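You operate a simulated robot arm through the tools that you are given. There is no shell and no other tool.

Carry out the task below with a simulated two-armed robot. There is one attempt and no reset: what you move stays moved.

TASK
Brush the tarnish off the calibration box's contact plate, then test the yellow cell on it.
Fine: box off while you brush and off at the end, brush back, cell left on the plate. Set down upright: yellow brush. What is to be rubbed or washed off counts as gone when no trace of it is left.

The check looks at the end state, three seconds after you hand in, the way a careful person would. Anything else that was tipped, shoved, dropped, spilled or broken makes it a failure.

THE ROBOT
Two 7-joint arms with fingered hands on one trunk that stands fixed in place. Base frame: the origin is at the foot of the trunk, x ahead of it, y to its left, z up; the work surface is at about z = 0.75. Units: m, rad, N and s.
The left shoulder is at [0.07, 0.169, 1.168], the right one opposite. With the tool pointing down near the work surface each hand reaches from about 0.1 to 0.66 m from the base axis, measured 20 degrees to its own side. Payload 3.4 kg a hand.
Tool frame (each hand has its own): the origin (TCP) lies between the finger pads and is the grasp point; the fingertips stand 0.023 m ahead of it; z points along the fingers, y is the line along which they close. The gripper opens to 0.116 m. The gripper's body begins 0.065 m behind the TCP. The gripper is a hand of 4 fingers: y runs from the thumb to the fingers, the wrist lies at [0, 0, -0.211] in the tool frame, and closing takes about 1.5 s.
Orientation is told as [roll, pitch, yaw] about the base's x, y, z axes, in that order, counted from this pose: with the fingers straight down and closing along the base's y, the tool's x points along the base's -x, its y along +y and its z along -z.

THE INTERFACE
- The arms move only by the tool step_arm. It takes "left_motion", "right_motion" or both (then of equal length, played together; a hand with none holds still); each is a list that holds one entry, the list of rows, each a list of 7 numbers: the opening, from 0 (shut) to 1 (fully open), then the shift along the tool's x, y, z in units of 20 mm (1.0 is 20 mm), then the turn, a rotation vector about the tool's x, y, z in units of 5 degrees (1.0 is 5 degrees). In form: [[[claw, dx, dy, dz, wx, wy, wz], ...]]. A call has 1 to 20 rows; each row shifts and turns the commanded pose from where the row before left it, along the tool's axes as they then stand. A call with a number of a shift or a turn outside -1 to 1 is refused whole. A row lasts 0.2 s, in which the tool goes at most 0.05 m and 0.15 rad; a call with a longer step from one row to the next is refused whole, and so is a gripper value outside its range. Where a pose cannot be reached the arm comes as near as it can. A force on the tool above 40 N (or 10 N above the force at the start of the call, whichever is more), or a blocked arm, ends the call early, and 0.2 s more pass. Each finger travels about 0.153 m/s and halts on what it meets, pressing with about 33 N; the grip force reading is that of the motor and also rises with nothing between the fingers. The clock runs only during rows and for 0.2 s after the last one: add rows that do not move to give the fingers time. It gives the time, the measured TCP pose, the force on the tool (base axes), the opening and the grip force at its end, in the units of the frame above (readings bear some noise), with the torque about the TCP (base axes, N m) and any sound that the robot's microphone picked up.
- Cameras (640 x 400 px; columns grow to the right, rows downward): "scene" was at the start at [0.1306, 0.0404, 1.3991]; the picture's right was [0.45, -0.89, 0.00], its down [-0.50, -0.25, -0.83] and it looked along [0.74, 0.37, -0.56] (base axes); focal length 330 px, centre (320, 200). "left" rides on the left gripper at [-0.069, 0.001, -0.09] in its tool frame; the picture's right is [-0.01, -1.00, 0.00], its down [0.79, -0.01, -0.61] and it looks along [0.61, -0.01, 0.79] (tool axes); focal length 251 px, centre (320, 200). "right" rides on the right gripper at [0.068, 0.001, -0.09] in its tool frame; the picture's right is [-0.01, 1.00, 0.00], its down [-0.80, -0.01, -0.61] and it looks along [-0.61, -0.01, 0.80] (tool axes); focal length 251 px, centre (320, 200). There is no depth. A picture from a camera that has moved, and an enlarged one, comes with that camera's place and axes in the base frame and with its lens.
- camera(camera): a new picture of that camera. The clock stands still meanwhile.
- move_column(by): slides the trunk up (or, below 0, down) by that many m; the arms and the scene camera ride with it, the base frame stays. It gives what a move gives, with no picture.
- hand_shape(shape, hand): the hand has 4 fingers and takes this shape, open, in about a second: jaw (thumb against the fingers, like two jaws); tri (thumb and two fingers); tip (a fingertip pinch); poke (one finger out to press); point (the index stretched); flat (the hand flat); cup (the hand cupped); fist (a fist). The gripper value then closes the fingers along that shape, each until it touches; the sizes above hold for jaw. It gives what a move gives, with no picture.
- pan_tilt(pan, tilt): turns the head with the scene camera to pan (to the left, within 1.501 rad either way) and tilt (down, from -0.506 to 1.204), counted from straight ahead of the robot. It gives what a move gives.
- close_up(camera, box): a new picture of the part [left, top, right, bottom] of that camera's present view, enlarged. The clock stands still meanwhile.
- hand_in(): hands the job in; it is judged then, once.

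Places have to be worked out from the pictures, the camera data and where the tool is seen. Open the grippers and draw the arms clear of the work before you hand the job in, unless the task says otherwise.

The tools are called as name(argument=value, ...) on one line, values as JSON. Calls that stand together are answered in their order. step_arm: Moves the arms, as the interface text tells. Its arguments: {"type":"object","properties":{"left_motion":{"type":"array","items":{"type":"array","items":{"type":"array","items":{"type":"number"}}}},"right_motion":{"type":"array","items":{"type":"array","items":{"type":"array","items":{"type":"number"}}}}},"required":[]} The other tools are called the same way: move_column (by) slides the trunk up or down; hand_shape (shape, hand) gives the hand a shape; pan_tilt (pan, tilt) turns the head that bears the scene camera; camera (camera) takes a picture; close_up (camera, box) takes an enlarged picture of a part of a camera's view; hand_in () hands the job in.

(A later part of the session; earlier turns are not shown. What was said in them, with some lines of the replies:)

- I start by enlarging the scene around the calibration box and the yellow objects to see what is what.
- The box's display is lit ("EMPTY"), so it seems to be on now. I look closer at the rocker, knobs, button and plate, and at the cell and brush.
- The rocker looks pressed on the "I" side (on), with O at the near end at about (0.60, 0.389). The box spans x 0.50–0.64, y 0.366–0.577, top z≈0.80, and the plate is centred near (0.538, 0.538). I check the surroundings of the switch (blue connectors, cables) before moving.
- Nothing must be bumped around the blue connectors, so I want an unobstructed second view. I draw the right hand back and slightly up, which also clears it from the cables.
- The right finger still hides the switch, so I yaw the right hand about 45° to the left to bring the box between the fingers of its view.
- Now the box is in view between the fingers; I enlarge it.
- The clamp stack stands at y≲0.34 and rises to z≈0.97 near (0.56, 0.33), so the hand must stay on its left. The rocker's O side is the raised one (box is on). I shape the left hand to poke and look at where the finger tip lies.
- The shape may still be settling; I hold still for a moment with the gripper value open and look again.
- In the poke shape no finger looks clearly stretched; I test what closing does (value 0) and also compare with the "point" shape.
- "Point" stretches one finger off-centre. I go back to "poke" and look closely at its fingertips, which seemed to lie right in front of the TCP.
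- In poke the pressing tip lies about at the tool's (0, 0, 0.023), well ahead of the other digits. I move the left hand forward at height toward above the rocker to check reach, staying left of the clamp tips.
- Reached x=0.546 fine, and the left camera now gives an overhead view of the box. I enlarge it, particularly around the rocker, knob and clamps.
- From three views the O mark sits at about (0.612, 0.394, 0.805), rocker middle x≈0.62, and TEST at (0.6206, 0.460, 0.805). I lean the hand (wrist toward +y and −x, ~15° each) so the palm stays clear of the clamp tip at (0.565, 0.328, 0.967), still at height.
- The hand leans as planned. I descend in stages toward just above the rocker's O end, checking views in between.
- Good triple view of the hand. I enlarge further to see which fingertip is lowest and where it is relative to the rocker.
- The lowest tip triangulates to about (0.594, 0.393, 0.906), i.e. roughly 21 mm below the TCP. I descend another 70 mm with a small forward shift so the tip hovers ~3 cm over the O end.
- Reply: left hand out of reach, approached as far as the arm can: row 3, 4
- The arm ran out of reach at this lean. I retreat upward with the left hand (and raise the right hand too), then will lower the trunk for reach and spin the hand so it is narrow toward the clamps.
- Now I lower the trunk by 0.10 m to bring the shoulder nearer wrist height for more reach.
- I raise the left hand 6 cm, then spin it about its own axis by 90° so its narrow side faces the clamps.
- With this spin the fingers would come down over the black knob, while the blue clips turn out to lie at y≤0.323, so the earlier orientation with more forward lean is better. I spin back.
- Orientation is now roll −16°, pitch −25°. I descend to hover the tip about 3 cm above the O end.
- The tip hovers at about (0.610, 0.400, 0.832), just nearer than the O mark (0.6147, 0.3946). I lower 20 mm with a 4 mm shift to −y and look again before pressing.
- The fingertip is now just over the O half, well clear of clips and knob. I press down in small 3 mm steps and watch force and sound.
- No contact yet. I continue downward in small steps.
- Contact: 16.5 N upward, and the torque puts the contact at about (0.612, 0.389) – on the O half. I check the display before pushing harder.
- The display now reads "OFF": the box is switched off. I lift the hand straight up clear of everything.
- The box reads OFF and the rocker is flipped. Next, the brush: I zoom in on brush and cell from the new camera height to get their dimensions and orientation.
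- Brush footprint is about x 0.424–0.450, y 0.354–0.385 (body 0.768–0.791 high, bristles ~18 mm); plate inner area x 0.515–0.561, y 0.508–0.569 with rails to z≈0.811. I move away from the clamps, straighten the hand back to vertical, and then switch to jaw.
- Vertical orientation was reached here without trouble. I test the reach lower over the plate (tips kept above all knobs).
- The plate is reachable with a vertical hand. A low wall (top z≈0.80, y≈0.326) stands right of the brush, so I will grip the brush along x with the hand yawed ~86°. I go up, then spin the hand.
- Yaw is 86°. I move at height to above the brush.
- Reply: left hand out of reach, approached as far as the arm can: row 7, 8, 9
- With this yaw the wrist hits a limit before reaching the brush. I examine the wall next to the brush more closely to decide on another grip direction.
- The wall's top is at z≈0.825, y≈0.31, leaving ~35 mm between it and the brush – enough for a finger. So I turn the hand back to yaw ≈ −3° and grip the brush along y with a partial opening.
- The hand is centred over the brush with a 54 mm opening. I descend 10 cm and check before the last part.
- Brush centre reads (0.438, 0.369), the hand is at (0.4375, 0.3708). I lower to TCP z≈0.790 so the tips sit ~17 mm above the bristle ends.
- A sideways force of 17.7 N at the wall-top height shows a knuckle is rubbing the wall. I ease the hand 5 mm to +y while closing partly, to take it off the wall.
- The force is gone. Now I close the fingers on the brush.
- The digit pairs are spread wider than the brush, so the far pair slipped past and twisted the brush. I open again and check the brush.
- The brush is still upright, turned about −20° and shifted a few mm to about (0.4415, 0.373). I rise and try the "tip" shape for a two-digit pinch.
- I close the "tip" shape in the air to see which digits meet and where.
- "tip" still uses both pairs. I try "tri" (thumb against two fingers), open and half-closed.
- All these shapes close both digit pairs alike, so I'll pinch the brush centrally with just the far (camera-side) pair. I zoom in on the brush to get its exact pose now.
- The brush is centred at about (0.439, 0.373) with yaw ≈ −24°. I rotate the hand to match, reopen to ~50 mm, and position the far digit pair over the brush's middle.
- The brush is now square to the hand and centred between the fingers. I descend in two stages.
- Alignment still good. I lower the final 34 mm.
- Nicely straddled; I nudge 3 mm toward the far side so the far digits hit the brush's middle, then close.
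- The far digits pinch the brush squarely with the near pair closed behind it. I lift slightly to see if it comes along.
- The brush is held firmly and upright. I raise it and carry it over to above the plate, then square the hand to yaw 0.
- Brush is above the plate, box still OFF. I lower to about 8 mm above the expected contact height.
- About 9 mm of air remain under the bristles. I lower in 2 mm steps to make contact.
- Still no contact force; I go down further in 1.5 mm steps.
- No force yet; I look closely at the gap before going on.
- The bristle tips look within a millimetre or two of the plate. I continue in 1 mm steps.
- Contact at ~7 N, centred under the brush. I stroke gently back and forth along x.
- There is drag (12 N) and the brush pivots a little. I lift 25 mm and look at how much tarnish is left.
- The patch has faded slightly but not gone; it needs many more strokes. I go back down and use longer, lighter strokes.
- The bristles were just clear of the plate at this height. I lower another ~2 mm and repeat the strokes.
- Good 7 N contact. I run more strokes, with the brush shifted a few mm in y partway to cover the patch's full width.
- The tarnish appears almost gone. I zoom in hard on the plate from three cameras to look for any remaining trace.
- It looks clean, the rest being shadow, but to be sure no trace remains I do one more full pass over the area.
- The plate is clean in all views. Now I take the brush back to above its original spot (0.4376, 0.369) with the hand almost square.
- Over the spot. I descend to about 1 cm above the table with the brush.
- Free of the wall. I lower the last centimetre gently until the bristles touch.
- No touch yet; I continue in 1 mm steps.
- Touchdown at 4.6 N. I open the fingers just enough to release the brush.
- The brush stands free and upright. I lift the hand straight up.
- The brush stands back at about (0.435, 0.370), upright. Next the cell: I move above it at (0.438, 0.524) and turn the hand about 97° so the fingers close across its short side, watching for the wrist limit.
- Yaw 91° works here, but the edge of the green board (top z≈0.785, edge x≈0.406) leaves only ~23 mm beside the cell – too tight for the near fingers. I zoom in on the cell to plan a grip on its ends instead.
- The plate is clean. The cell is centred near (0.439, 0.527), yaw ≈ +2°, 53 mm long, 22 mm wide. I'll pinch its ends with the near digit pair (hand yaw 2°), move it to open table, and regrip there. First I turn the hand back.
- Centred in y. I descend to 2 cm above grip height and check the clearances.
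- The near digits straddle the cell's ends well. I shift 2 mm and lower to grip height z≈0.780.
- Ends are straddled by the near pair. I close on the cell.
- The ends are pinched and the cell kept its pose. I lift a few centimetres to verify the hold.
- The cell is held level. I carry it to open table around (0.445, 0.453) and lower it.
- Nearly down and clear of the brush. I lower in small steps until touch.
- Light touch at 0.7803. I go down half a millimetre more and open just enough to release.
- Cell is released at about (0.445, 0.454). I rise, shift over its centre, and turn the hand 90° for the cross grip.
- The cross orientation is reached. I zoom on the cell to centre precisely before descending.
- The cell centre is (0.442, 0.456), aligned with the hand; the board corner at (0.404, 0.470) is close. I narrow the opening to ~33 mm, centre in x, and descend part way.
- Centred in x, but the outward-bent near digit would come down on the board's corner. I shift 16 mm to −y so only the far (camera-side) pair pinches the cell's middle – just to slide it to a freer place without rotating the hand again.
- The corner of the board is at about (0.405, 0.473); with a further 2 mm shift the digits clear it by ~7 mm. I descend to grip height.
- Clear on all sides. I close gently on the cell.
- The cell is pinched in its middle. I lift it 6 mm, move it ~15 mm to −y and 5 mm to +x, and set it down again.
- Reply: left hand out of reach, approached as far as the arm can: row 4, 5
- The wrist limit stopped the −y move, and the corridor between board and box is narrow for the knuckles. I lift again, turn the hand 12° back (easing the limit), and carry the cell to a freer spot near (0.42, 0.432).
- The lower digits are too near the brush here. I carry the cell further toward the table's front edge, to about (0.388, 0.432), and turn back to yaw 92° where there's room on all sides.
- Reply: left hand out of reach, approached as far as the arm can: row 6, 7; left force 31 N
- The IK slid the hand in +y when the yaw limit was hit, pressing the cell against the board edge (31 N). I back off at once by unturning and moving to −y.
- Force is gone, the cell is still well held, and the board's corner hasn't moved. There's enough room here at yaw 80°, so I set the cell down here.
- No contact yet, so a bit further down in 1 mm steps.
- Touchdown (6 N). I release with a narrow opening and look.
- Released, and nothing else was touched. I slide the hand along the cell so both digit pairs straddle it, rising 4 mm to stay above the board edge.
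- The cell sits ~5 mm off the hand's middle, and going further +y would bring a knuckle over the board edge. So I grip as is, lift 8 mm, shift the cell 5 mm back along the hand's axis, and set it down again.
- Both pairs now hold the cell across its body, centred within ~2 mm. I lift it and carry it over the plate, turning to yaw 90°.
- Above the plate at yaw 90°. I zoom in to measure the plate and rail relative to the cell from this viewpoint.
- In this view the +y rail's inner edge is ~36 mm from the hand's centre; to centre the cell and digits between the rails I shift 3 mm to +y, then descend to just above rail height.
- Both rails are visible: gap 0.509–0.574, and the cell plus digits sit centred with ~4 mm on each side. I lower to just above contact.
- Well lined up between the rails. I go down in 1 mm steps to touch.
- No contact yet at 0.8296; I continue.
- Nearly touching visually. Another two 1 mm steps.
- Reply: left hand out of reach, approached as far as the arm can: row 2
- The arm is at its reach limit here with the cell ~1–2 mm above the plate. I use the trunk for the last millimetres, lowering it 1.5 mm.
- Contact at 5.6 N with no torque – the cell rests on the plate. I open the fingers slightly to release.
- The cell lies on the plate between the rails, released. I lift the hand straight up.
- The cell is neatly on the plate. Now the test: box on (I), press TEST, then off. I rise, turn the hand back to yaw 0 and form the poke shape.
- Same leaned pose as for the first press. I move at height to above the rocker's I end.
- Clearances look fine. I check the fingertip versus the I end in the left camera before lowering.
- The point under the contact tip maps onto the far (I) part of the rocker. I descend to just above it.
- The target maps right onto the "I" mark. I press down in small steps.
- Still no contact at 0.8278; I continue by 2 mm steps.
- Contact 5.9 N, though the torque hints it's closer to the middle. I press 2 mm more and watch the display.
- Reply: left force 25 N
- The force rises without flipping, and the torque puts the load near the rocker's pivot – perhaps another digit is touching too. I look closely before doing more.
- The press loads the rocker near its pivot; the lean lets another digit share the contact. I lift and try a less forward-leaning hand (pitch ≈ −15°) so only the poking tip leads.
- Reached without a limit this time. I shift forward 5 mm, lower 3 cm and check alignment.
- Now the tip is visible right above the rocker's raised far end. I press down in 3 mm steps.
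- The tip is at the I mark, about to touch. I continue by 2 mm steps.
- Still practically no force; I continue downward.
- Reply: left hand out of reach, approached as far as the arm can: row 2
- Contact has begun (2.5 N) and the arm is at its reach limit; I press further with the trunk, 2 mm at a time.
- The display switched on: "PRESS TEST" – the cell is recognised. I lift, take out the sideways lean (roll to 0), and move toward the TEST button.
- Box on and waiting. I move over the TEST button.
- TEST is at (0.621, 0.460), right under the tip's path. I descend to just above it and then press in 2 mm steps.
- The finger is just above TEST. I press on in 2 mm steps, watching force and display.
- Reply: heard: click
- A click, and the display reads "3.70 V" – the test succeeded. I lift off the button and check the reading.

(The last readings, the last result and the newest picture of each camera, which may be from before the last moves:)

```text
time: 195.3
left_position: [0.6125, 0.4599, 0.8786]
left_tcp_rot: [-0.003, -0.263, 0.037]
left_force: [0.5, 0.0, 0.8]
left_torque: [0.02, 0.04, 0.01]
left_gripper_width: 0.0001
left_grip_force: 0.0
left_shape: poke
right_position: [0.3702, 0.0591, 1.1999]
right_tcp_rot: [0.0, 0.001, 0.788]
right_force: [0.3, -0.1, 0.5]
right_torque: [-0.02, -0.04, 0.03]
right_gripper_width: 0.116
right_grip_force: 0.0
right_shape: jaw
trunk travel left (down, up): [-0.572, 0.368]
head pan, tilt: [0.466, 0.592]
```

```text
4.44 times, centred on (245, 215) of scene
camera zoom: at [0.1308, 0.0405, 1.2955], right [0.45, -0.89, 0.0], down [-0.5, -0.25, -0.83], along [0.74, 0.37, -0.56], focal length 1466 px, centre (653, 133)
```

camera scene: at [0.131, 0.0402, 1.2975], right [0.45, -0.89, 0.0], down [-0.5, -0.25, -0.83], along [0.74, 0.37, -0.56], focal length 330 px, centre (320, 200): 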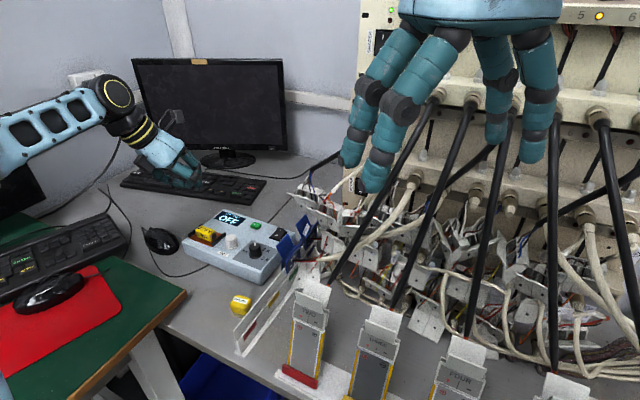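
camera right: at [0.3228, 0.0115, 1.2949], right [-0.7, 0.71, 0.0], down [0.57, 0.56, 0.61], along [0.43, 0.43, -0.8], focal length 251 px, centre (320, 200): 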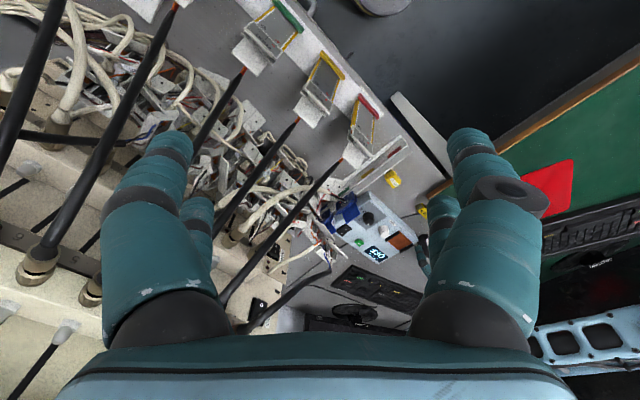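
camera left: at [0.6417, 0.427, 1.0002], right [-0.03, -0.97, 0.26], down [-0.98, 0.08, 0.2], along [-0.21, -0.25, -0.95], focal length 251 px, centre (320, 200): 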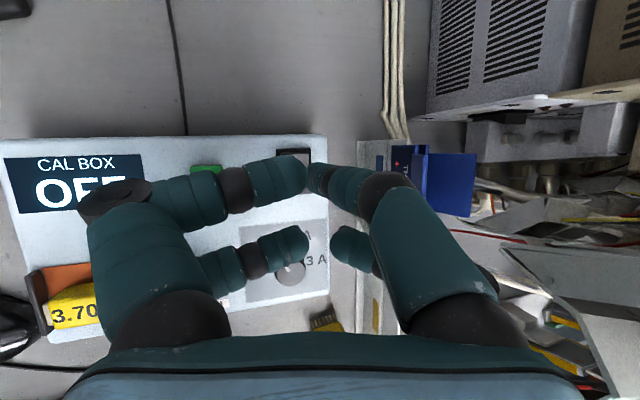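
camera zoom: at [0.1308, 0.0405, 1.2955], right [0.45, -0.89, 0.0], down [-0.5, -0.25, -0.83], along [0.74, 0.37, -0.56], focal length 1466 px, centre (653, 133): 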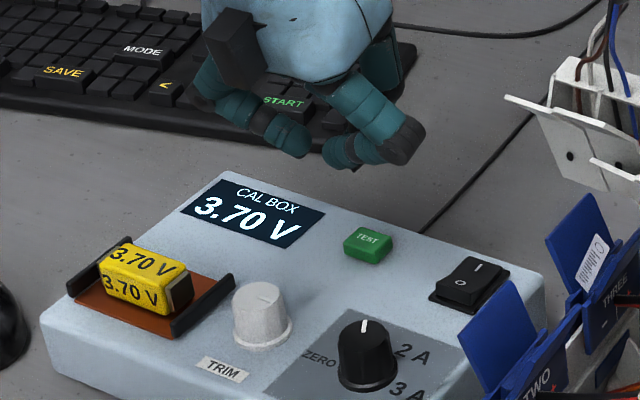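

The reading holds at 3.70 V. Now I lean the hand again and move over the rocker's O end to switch the box off.

step_arm(left_motion=[[[1, 0, 0, 0, 1, 0, 0], [1, 0, 0, 0, 1, 0, 0], [1, 0, 0, 0, 1, 0, 0], [1, 0.237, -0.973, 0.2, 0, 0, 0], [1, 0.237, -0.973, 0.2, 0, 0, 0], [1, 0.237, -0.973, 0.2, 0, 0, 0], [1, 0, 0, 0, 0, 0, 0]]])

close_up(camera="left", box=[220, 60, 420, 230])

close_up(camera="scene", box=[240, 165, 320, 245])

close_up(camera="right", box=[310, 190, 400, 270])

```text
time: 196.9
left_position: [0.6007, 0.3998, 0.8777]
left_tcp_rot: [-0.265, -0.262, 0.036]
left_force: [-0.8, 0.1, 0.5]
left_torque: [-0.02, 0.0, 0.01]
left_gripper_width: 0.0001
left_grip_force: 0.0
left_shape: poke
right_position: [0.3708, 0.0588, 1.2003]
right_tcp_rot: [0.001, 0.001, 0.785]
right_force: [-0.3, 0.0, 0.9]
right_torque: [0.0, -0.04, 0.06]
right_gripper_width: 0.1159
right_grip_force: 0.1
right_shape: jaw
trunk travel left (down, up): [-0.572, 0.368]
head pan, tilt: [0.466, 0.592]
```

```text
2.35 times, centred on (320, 145) of left
camera zoom: at [0.6436, 0.4254, 0.9797], right [-0.02, -0.97, 0.26], down [-0.93, 0.12, 0.36], along [-0.38, -0.23, -0.9], focal length 592 px, centre (320, 329)
```

zoom: 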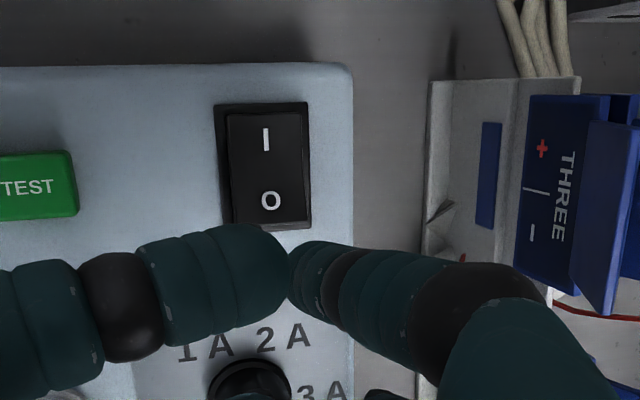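

```text
5.00 times, centred on (280, 205) of scene
camera zoom: at [0.1306, 0.0406, 1.2955], right [0.45, -0.89, 0.0], down [-0.5, -0.25, -0.83], along [0.74, 0.37, -0.56], focal length 1649 px, centre (520, 175)
```

zoom: 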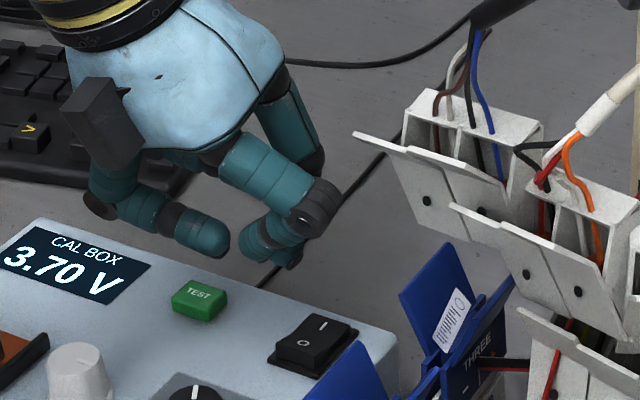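

```text
5.00 times, centred on (355, 230) of right
camera zoom: at [0.3224, 0.0118, 1.2915], right [-0.7, 0.71, 0.0], down [0.57, 0.56, 0.61], along [0.43, 0.43, -0.8], focal length 1257 px, centre (145, 50)
```

zoom: 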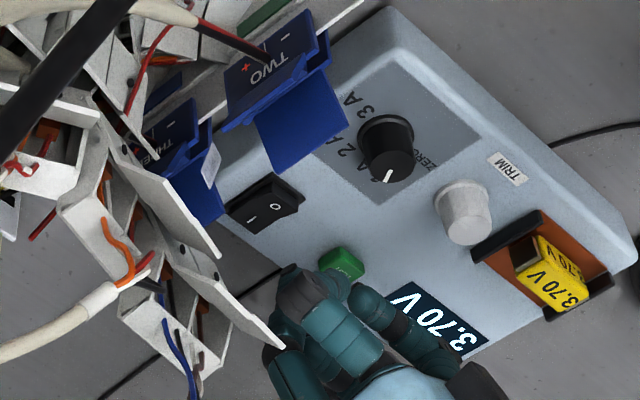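

The aim point maps onto the O end of the rocker. I descend to just above it.

step_arm(left_motion=[[[1, 0.24, 0.29, 0.88, 0, 0, 0], [1, 0.24, 0.29, 0.88, 0, 0, 0], [1, 0.038, 0.038, 0.14, 0, 0, 0], [1, 0.038, 0.038, 0.14, 0, 0, 0], [1, 0, 0, 0, 0, 0, 0]]])

close_up(camera="scene", box=[240, 175, 320, 245])

close_up(camera="left", box=[220, 60, 420, 230])

```text
time: 198.1
left_position: [0.5992, 0.4014, 0.8335]
left_tcp_rot: [-0.265, -0.263, 0.036]
left_force: [0.0, 1.0, 0.6]
left_torque: [-0.01, 0.01, -0.02]
left_gripper_width: 0.0001
left_grip_force: 0.1
left_shape: poke
right_position: [0.3694, 0.0586, 1.2005]
right_tcp_rot: [-0.001, 0.001, 0.785]
right_force: [0.5, 0.1, 0.7]
right_torque: [0.01, 0.0, 0.03]
right_gripper_width: 0.1159
right_grip_force: 0.1
right_shape: jaw
trunk travel left (down, up): [-0.572, 0.368]
head pan, tilt: [0.466, 0.592]
```

```text
5.71 times, centred on (280, 210) of scene
camera zoom: at [0.1306, 0.0403, 1.2956], right [0.45, -0.89, 0.0], down [-0.5, -0.25, -0.83], along [0.74, 0.37, -0.56], focal length 1884 px, centre (549, 143)
```

zoom: 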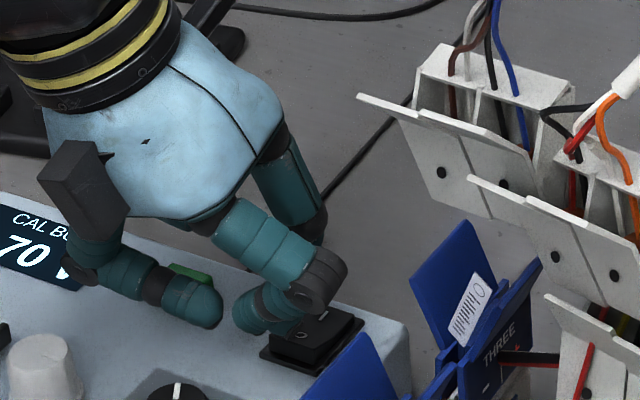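

```text
2.35 times, centred on (320, 145) of left
camera zoom: at [0.6429, 0.4273, 0.9354], right [-0.02, -0.97, 0.26], down [-0.92, 0.12, 0.36], along [-0.38, -0.23, -0.9], focal length 592 px, centre (320, 329)
```

zoom: 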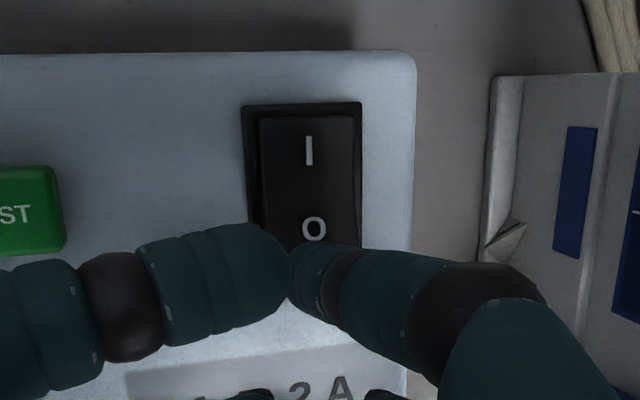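

The tip aims a bit close to the near edge; I shift 3 mm forward and press down in 2–3 mm steps.

step_arm(left_motion=[[[1, -0.145, 0, 0.04, 0, 0, 0], [1, 0.038, 0.038, 0.14, 0, 0, 0], [1, 0.025, 0.025, 0.093, 0, 0, 0]]])

step_arm(left_motion=[[[1, 0.025, 0.025, 0.093, 0, 0, 0], [1, 0.025, 0.025, 0.093, 0, 0, 0]]])

close_up(camera="scene", box=[190, 165, 320, 255])

```text
time: 198.9
left_position: [0.6028, 0.4011, 0.8299]
left_tcp_rot: [-0.262, -0.265, 0.037]
left_force: [0.3, -0.4, 1.3]
left_torque: [-0.03, -0.01, -0.01]
left_gripper_width: 0.0
left_grip_force: 0.0
left_shape: poke
right_position: [0.3703, 0.059, 1.2007]
right_tcp_rot: [-0.001, 0.0, 0.785]
right_force: [-0.2, 0.4, 0.5]
right_torque: [0.01, -0.02, 0.01]
right_gripper_width: 0.1158
right_grip_force: 0.0
right_shape: jaw
trunk travel left (down, up): [-0.572, 0.368]
head pan, tilt: [0.466, 0.592]
```

```text
time: 199.5
left_position: [0.6025, 0.4012, 0.8268]
left_tcp_rot: [-0.265, -0.265, 0.035]
left_force: [-0.7, 0.6, 8.2]
left_torque: [-0.02, -0.04, -0.01]
left_gripper_width: 0.0
left_grip_force: 0.0
left_shape: poke
right_position: [0.3688, 0.0584, 1.201]
right_tcp_rot: [0.0, -0.001, 0.784]
right_force: [0.1, 0.1, 0.3]
right_torque: [0.02, -0.04, -0.01]
right_gripper_width: 0.1158
right_grip_force: 0.1
right_shape: jaw
trunk travel left (down, up): [-0.572, 0.368]
head pan, tilt: [0.466, 0.592]
```

```text
4.44 times, centred on (255, 210) of scene
camera zoom: at [0.1291, 0.0398, 1.2959], right [0.45, -0.89, 0.0], down [-0.5, -0.25, -0.83], along [0.74, 0.37, -0.56], focal length 1466 px, centre (609, 156)
```

zoom: 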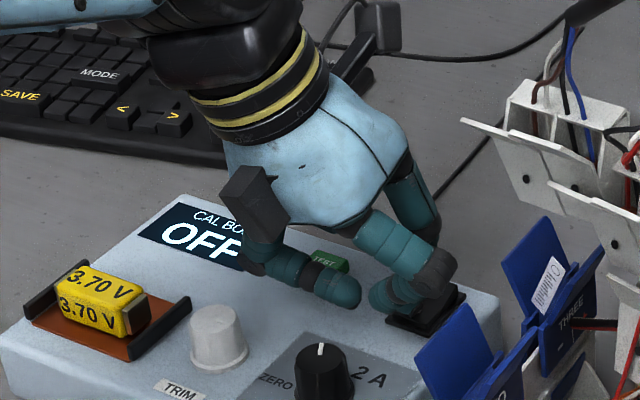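

The display reads OFF again. I lift the hand straight up from the switch.

step_arm(left_motion=[[[1, -0.2, -0.2, -0.7, 0, 0, 0], [1, -0.256, -0.254, -0.933, 0, 0, 0], [1, -0.256, -0.254, -0.933, 0, 0, 0], [1, -0.256, -0.254, -0.933, 0, 0, 0], [1, -0.256, -0.254, -0.933, 0, 0, 0], [1, -0.256, -0.254, -0.933, 0, 0, 0], [1, 0, 0, 0, 0, 0, 0]]])

close_up(camera="scene", box=[150, 165, 320, 325])

```text
time: 201.1
left_position: [0.603, 0.4004, 0.9394]
left_tcp_rot: [-0.265, -0.262, 0.034]
left_force: [0.0, -0.6, 0.1]
left_torque: [-0.02, -0.01, -0.02]
left_gripper_width: 0.0
left_grip_force: 0.1
left_shape: poke
right_position: [0.3707, 0.0597, 1.2008]
right_tcp_rot: [-0.001, 0.0, 0.785]
right_force: [-0.6, -0.6, 0.3]
right_torque: [-0.03, 0.02, -0.01]
right_gripper_width: 0.1158
right_grip_force: 0.2
right_shape: jaw
trunk travel left (down, up): [-0.572, 0.368]
head pan, tilt: [0.466, 0.592]
```

```text
2.50 times, centred on (235, 245) of scene
camera zoom: at [0.1307, 0.0405, 1.2955], right [0.45, -0.89, 0.0], down [-0.5, -0.25, -0.83], along [0.74, 0.37, -0.56], focal length 824 px, centre (532, 88)
```

zoom: 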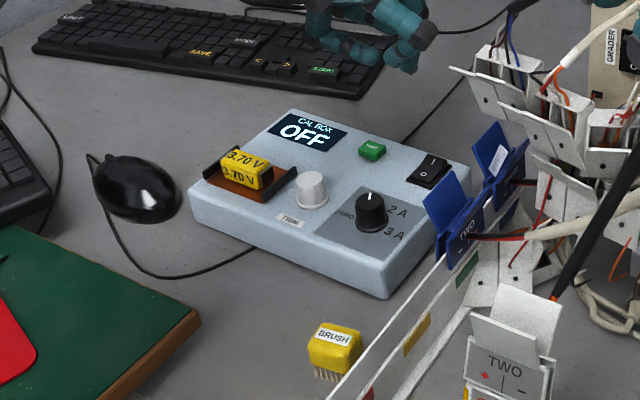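

Box OFF, cell on the plate, brush upright at its spot. I raise and straighten the left hand and draw it back from the work.

step_arm(left_motion=[[[1, -0.19, -0.19, -0.7, 0, 0, 0], [1, -0.19, -0.19, -0.7, 0, 0, 0], [1, -0.19, -0.19, -0.7, 0, 0, 0], [1, -0.19, -0.19, -0.7, 0, 0, 0], [1, 0, 0, 0, -1, 1, 0], [1, 0, 0, 0, -1, 1, 0], [1, 0, 0, 0, -1, 1, 0], [1, 0.5, 0.2, -0.3, 0, 0, 0], [1, 1, 0.1, -0.3, 0, 0, 0], [1, 1, 0, -0.3, 0, 0, 0], [1, 1, 0, -0.3, 0, 0, 0], [1, 1, 0, 0, 0, 0, 0], [1, 1, 0, 0, 0, 0, 0], [1, 1, 0, 0, 0, 0, 0], [1, 1, 0, 0, 0, 0, 0], [1, 1, 0, 0, 0, 0, 0], [1, 1, 0, 0, 0, 0, 0], [1, 1, 0, 0, 0, 0, 0], [1, 0, 0, 0, 0, 0, 0]]])

hand_shape(hand="left", shape="jaw")

move_column(by=0.1)

camera(camera="scene")

camera(camera="left")

camera(camera="right")

```text
time: 205.1
left_position: [0.385, 0.406, 1.022]
left_tcp_rot: [0.002, -0.005, 0.002]
left_force: [1.0, 0.5, 0.0]
left_torque: [0.02, 0.03, -0.01]
left_gripper_width: 0.0
left_grip_force: 0.0
left_shape: poke
left hand out of reach, approached as far as the arm can: row 7
right_position: [0.3698, 0.0576, 1.2006]
right_tcp_rot: [0.002, 0.001, 0.785]
right_force: [-0.9, 0.5, 0.4]
right_torque: [-0.02, -0.04, 0.03]
right_gripper_width: 0.1163
right_grip_force: 0.0
right_shape: jaw
trunk travel left (down, up): [-0.572, 0.368]
head pan, tilt: [0.466, 0.592]
```

```text
time: 206.0
left_position: [0.3859, 0.4069, 1.023]
left_tcp_rot: [0.001, -0.002, 0.001]
left_force: [1.0, 0.2, 0.4]
left_torque: [0.01, 0.01, -0.01]
left_gripper_width: 0.1158
left_grip_force: 0.0
left_shape: jaw
right_position: [0.3708, 0.059, 1.2006]
right_tcp_rot: [0.001, -0.001, 0.786]
right_force: [0.2, 0.0, 0.7]
right_torque: [-0.03, 0.0, -0.04]
right_gripper_width: 0.116
right_grip_force: 0.0
right_shape: jaw
trunk travel left (down, up): [-0.572, 0.368]
head pan, tilt: [0.466, 0.592]
```

```text
time: 207.3
left_position: [0.3848, 0.4068, 1.1235]
left_tcp_rot: [0.003, -0.003, 0.001]
left_force: [1.3, 0.3, -0.6]
left_torque: [-0.01, 0.04, 0.05]
left_gripper_width: 0.116
left_grip_force: 0.1
left_shape: jaw
right_position: [0.3707, 0.0592, 1.3009]
right_tcp_rot: [-0.001, 0.0, 0.785]
right_force: [-0.5, -0.2, -0.7]
right_torque: [-0.03, 0.02, -0.01]
right_gripper_width: 0.1159
right_grip_force: 0.1
right_shape: jaw
trunk travel left (down, up): [-0.672, 0.268]
head pan, tilt: [0.466, 0.592]
```

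```text
taken
camera scene: at [0.1308, 0.0405, 1.3955], right [0.45, -0.89, 0.0], down [-0.5, -0.25, -0.83], along [0.74, 0.37, -0.56], focal length 330 px, centre (320, 200)
```

scene: 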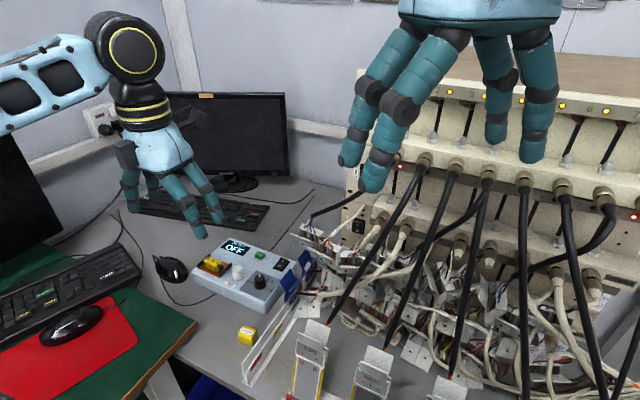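

```text
taken
camera left: at [0.454, 0.4073, 1.2127], right [0.01, -1.0, 0.0], down [-0.8, -0.01, 0.6], along [-0.6, 0.0, -0.8], focal length 251 px, centre (320, 200)
```

left: 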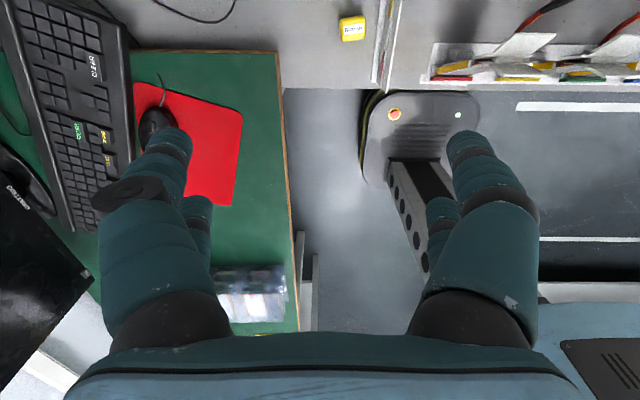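

```text
taken
camera right: at [0.3225, 0.0117, 1.3915], right [-0.7, 0.71, 0.0], down [0.57, 0.56, 0.61], along [0.43, 0.43, -0.8], focal length 251 px, centre (320, 200)
```

right: 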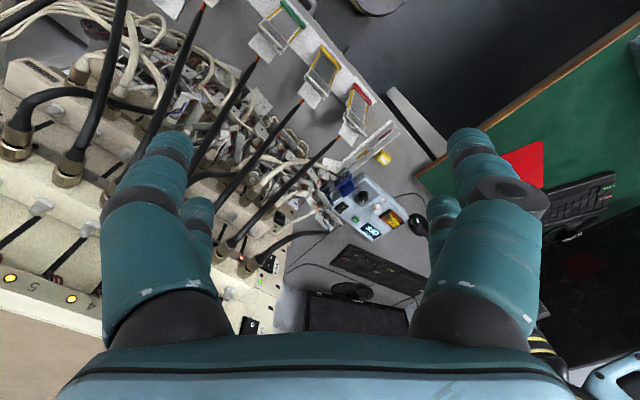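

Arms are clear. A last close look at box, cell, plate, brush and surroundings compared with the start.

close_up(camera="scene", box=[140, 220, 340, 345])

close_up(camera="scene", box=[190, 235, 254, 285])

close_up(camera="scene", box=[215, 310, 275, 355])

close_up(camera="right", box=[330, 130, 440, 250])

```text
3.20 times, centred on (240, 282) of scene
camera zoom: at [0.1308, 0.0405, 1.3955], right [0.45, -0.89, 0.0], down [-0.5, -0.25, -0.83], along [0.74, 0.37, -0.56], focal length 1055 px, centre (576, -64)
```

zoom: 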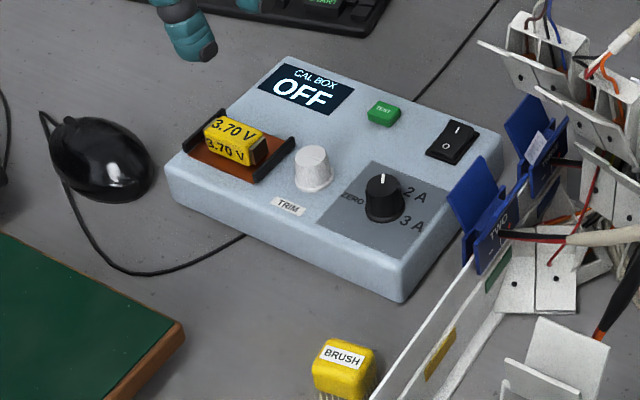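

```text
8.00 times, centred on (222, 260) of scene
camera zoom: at [0.1308, 0.0405, 1.3955], right [0.45, -0.89, 0.0], down [-0.5, -0.25, -0.83], along [0.74, 0.37, -0.56], focal length 2638 px, centre (1104, -280)
```

zoom: 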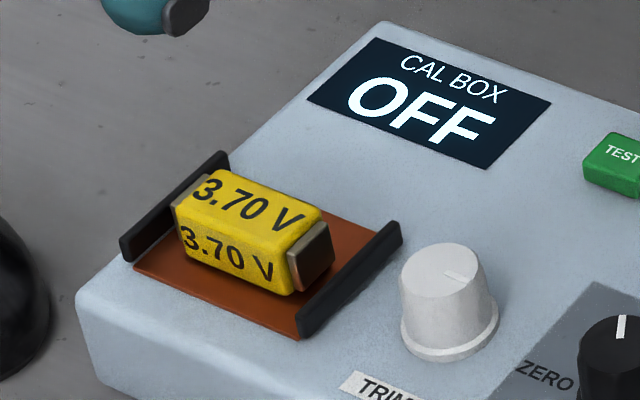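

```text
8.89 times, centred on (245, 332) of scene
camera zoom: at [0.1308, 0.0405, 1.3955], right [0.45, -0.89, 0.0], down [-0.5, -0.25, -0.83], along [0.74, 0.37, -0.56], focal length 2931 px, centre (987, -978)
```

zoom: 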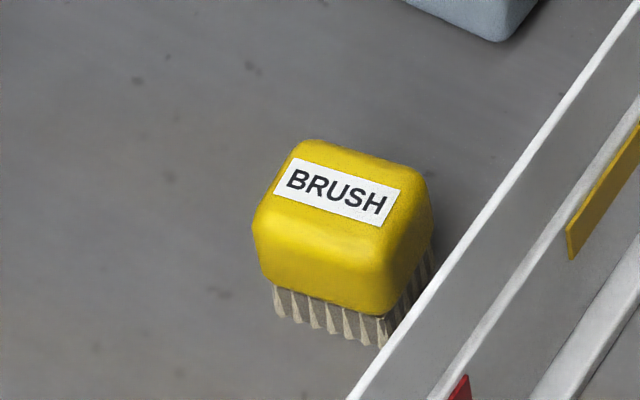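

```text
3.33 times, centred on (385, 190) of right
camera zoom: at [0.3225, 0.0117, 1.3915], right [-0.7, 0.71, 0.0], down [0.57, 0.56, 0.61], along [0.43, 0.43, -0.8], focal length 838 px, centre (103, 233)
```

zoom: 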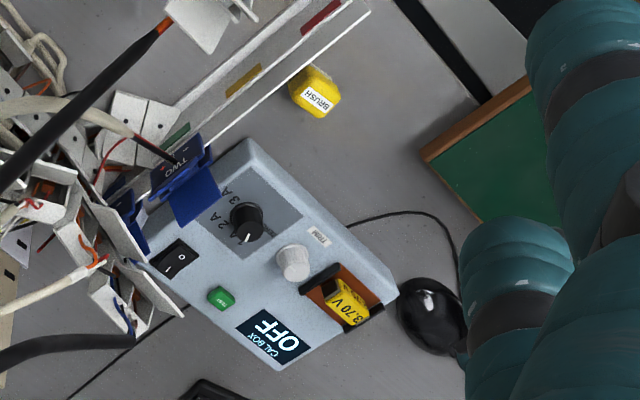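

The end state is good:
- **Box:** display reads OFF.
- **Plate and cell:** the plate is clean and the 3.70 V cell rests on it between the rails.
- **Brush:** upright, within about 1 cm of its original spot.
- **Rest:** knobs and surroundings unchanged, both arms clear with open hands.

I hand in.

hand_in()

```text
The job is handed in.
```

The job is done and handed in. The tarnish is off the contact plate, and the yellow cell tested at 3.70 V.

- **Box:** I switched it off before brushing. It came on only for the test and reads OFF at the end. The range and trim knobs were not touched.
- **Plate:** no trace of tarnish showed in any of the three cameras after the last brushing pass.
- **Cell:** it is on the plate between the rails. While moving it, I pressed its end against the green board's edge with about 31 N for a moment. It was still in the grip afterwards and the board's corner had not moved.
- **Brush:** it stands upright, about 1 cm from where it started and turned by roughly 14°. I put it back closer than that, so I think a finger nudged it while I was handling the cell. I left it there rather than risk gripping it again.
- **Wall beside the brush:** my first reach for the brush pushed a knuckle against it with about 18 N. Camera views before and after show it in the same place.

Both hands are open and drawn back from the work. Nothing else looks disturbed in the final views.
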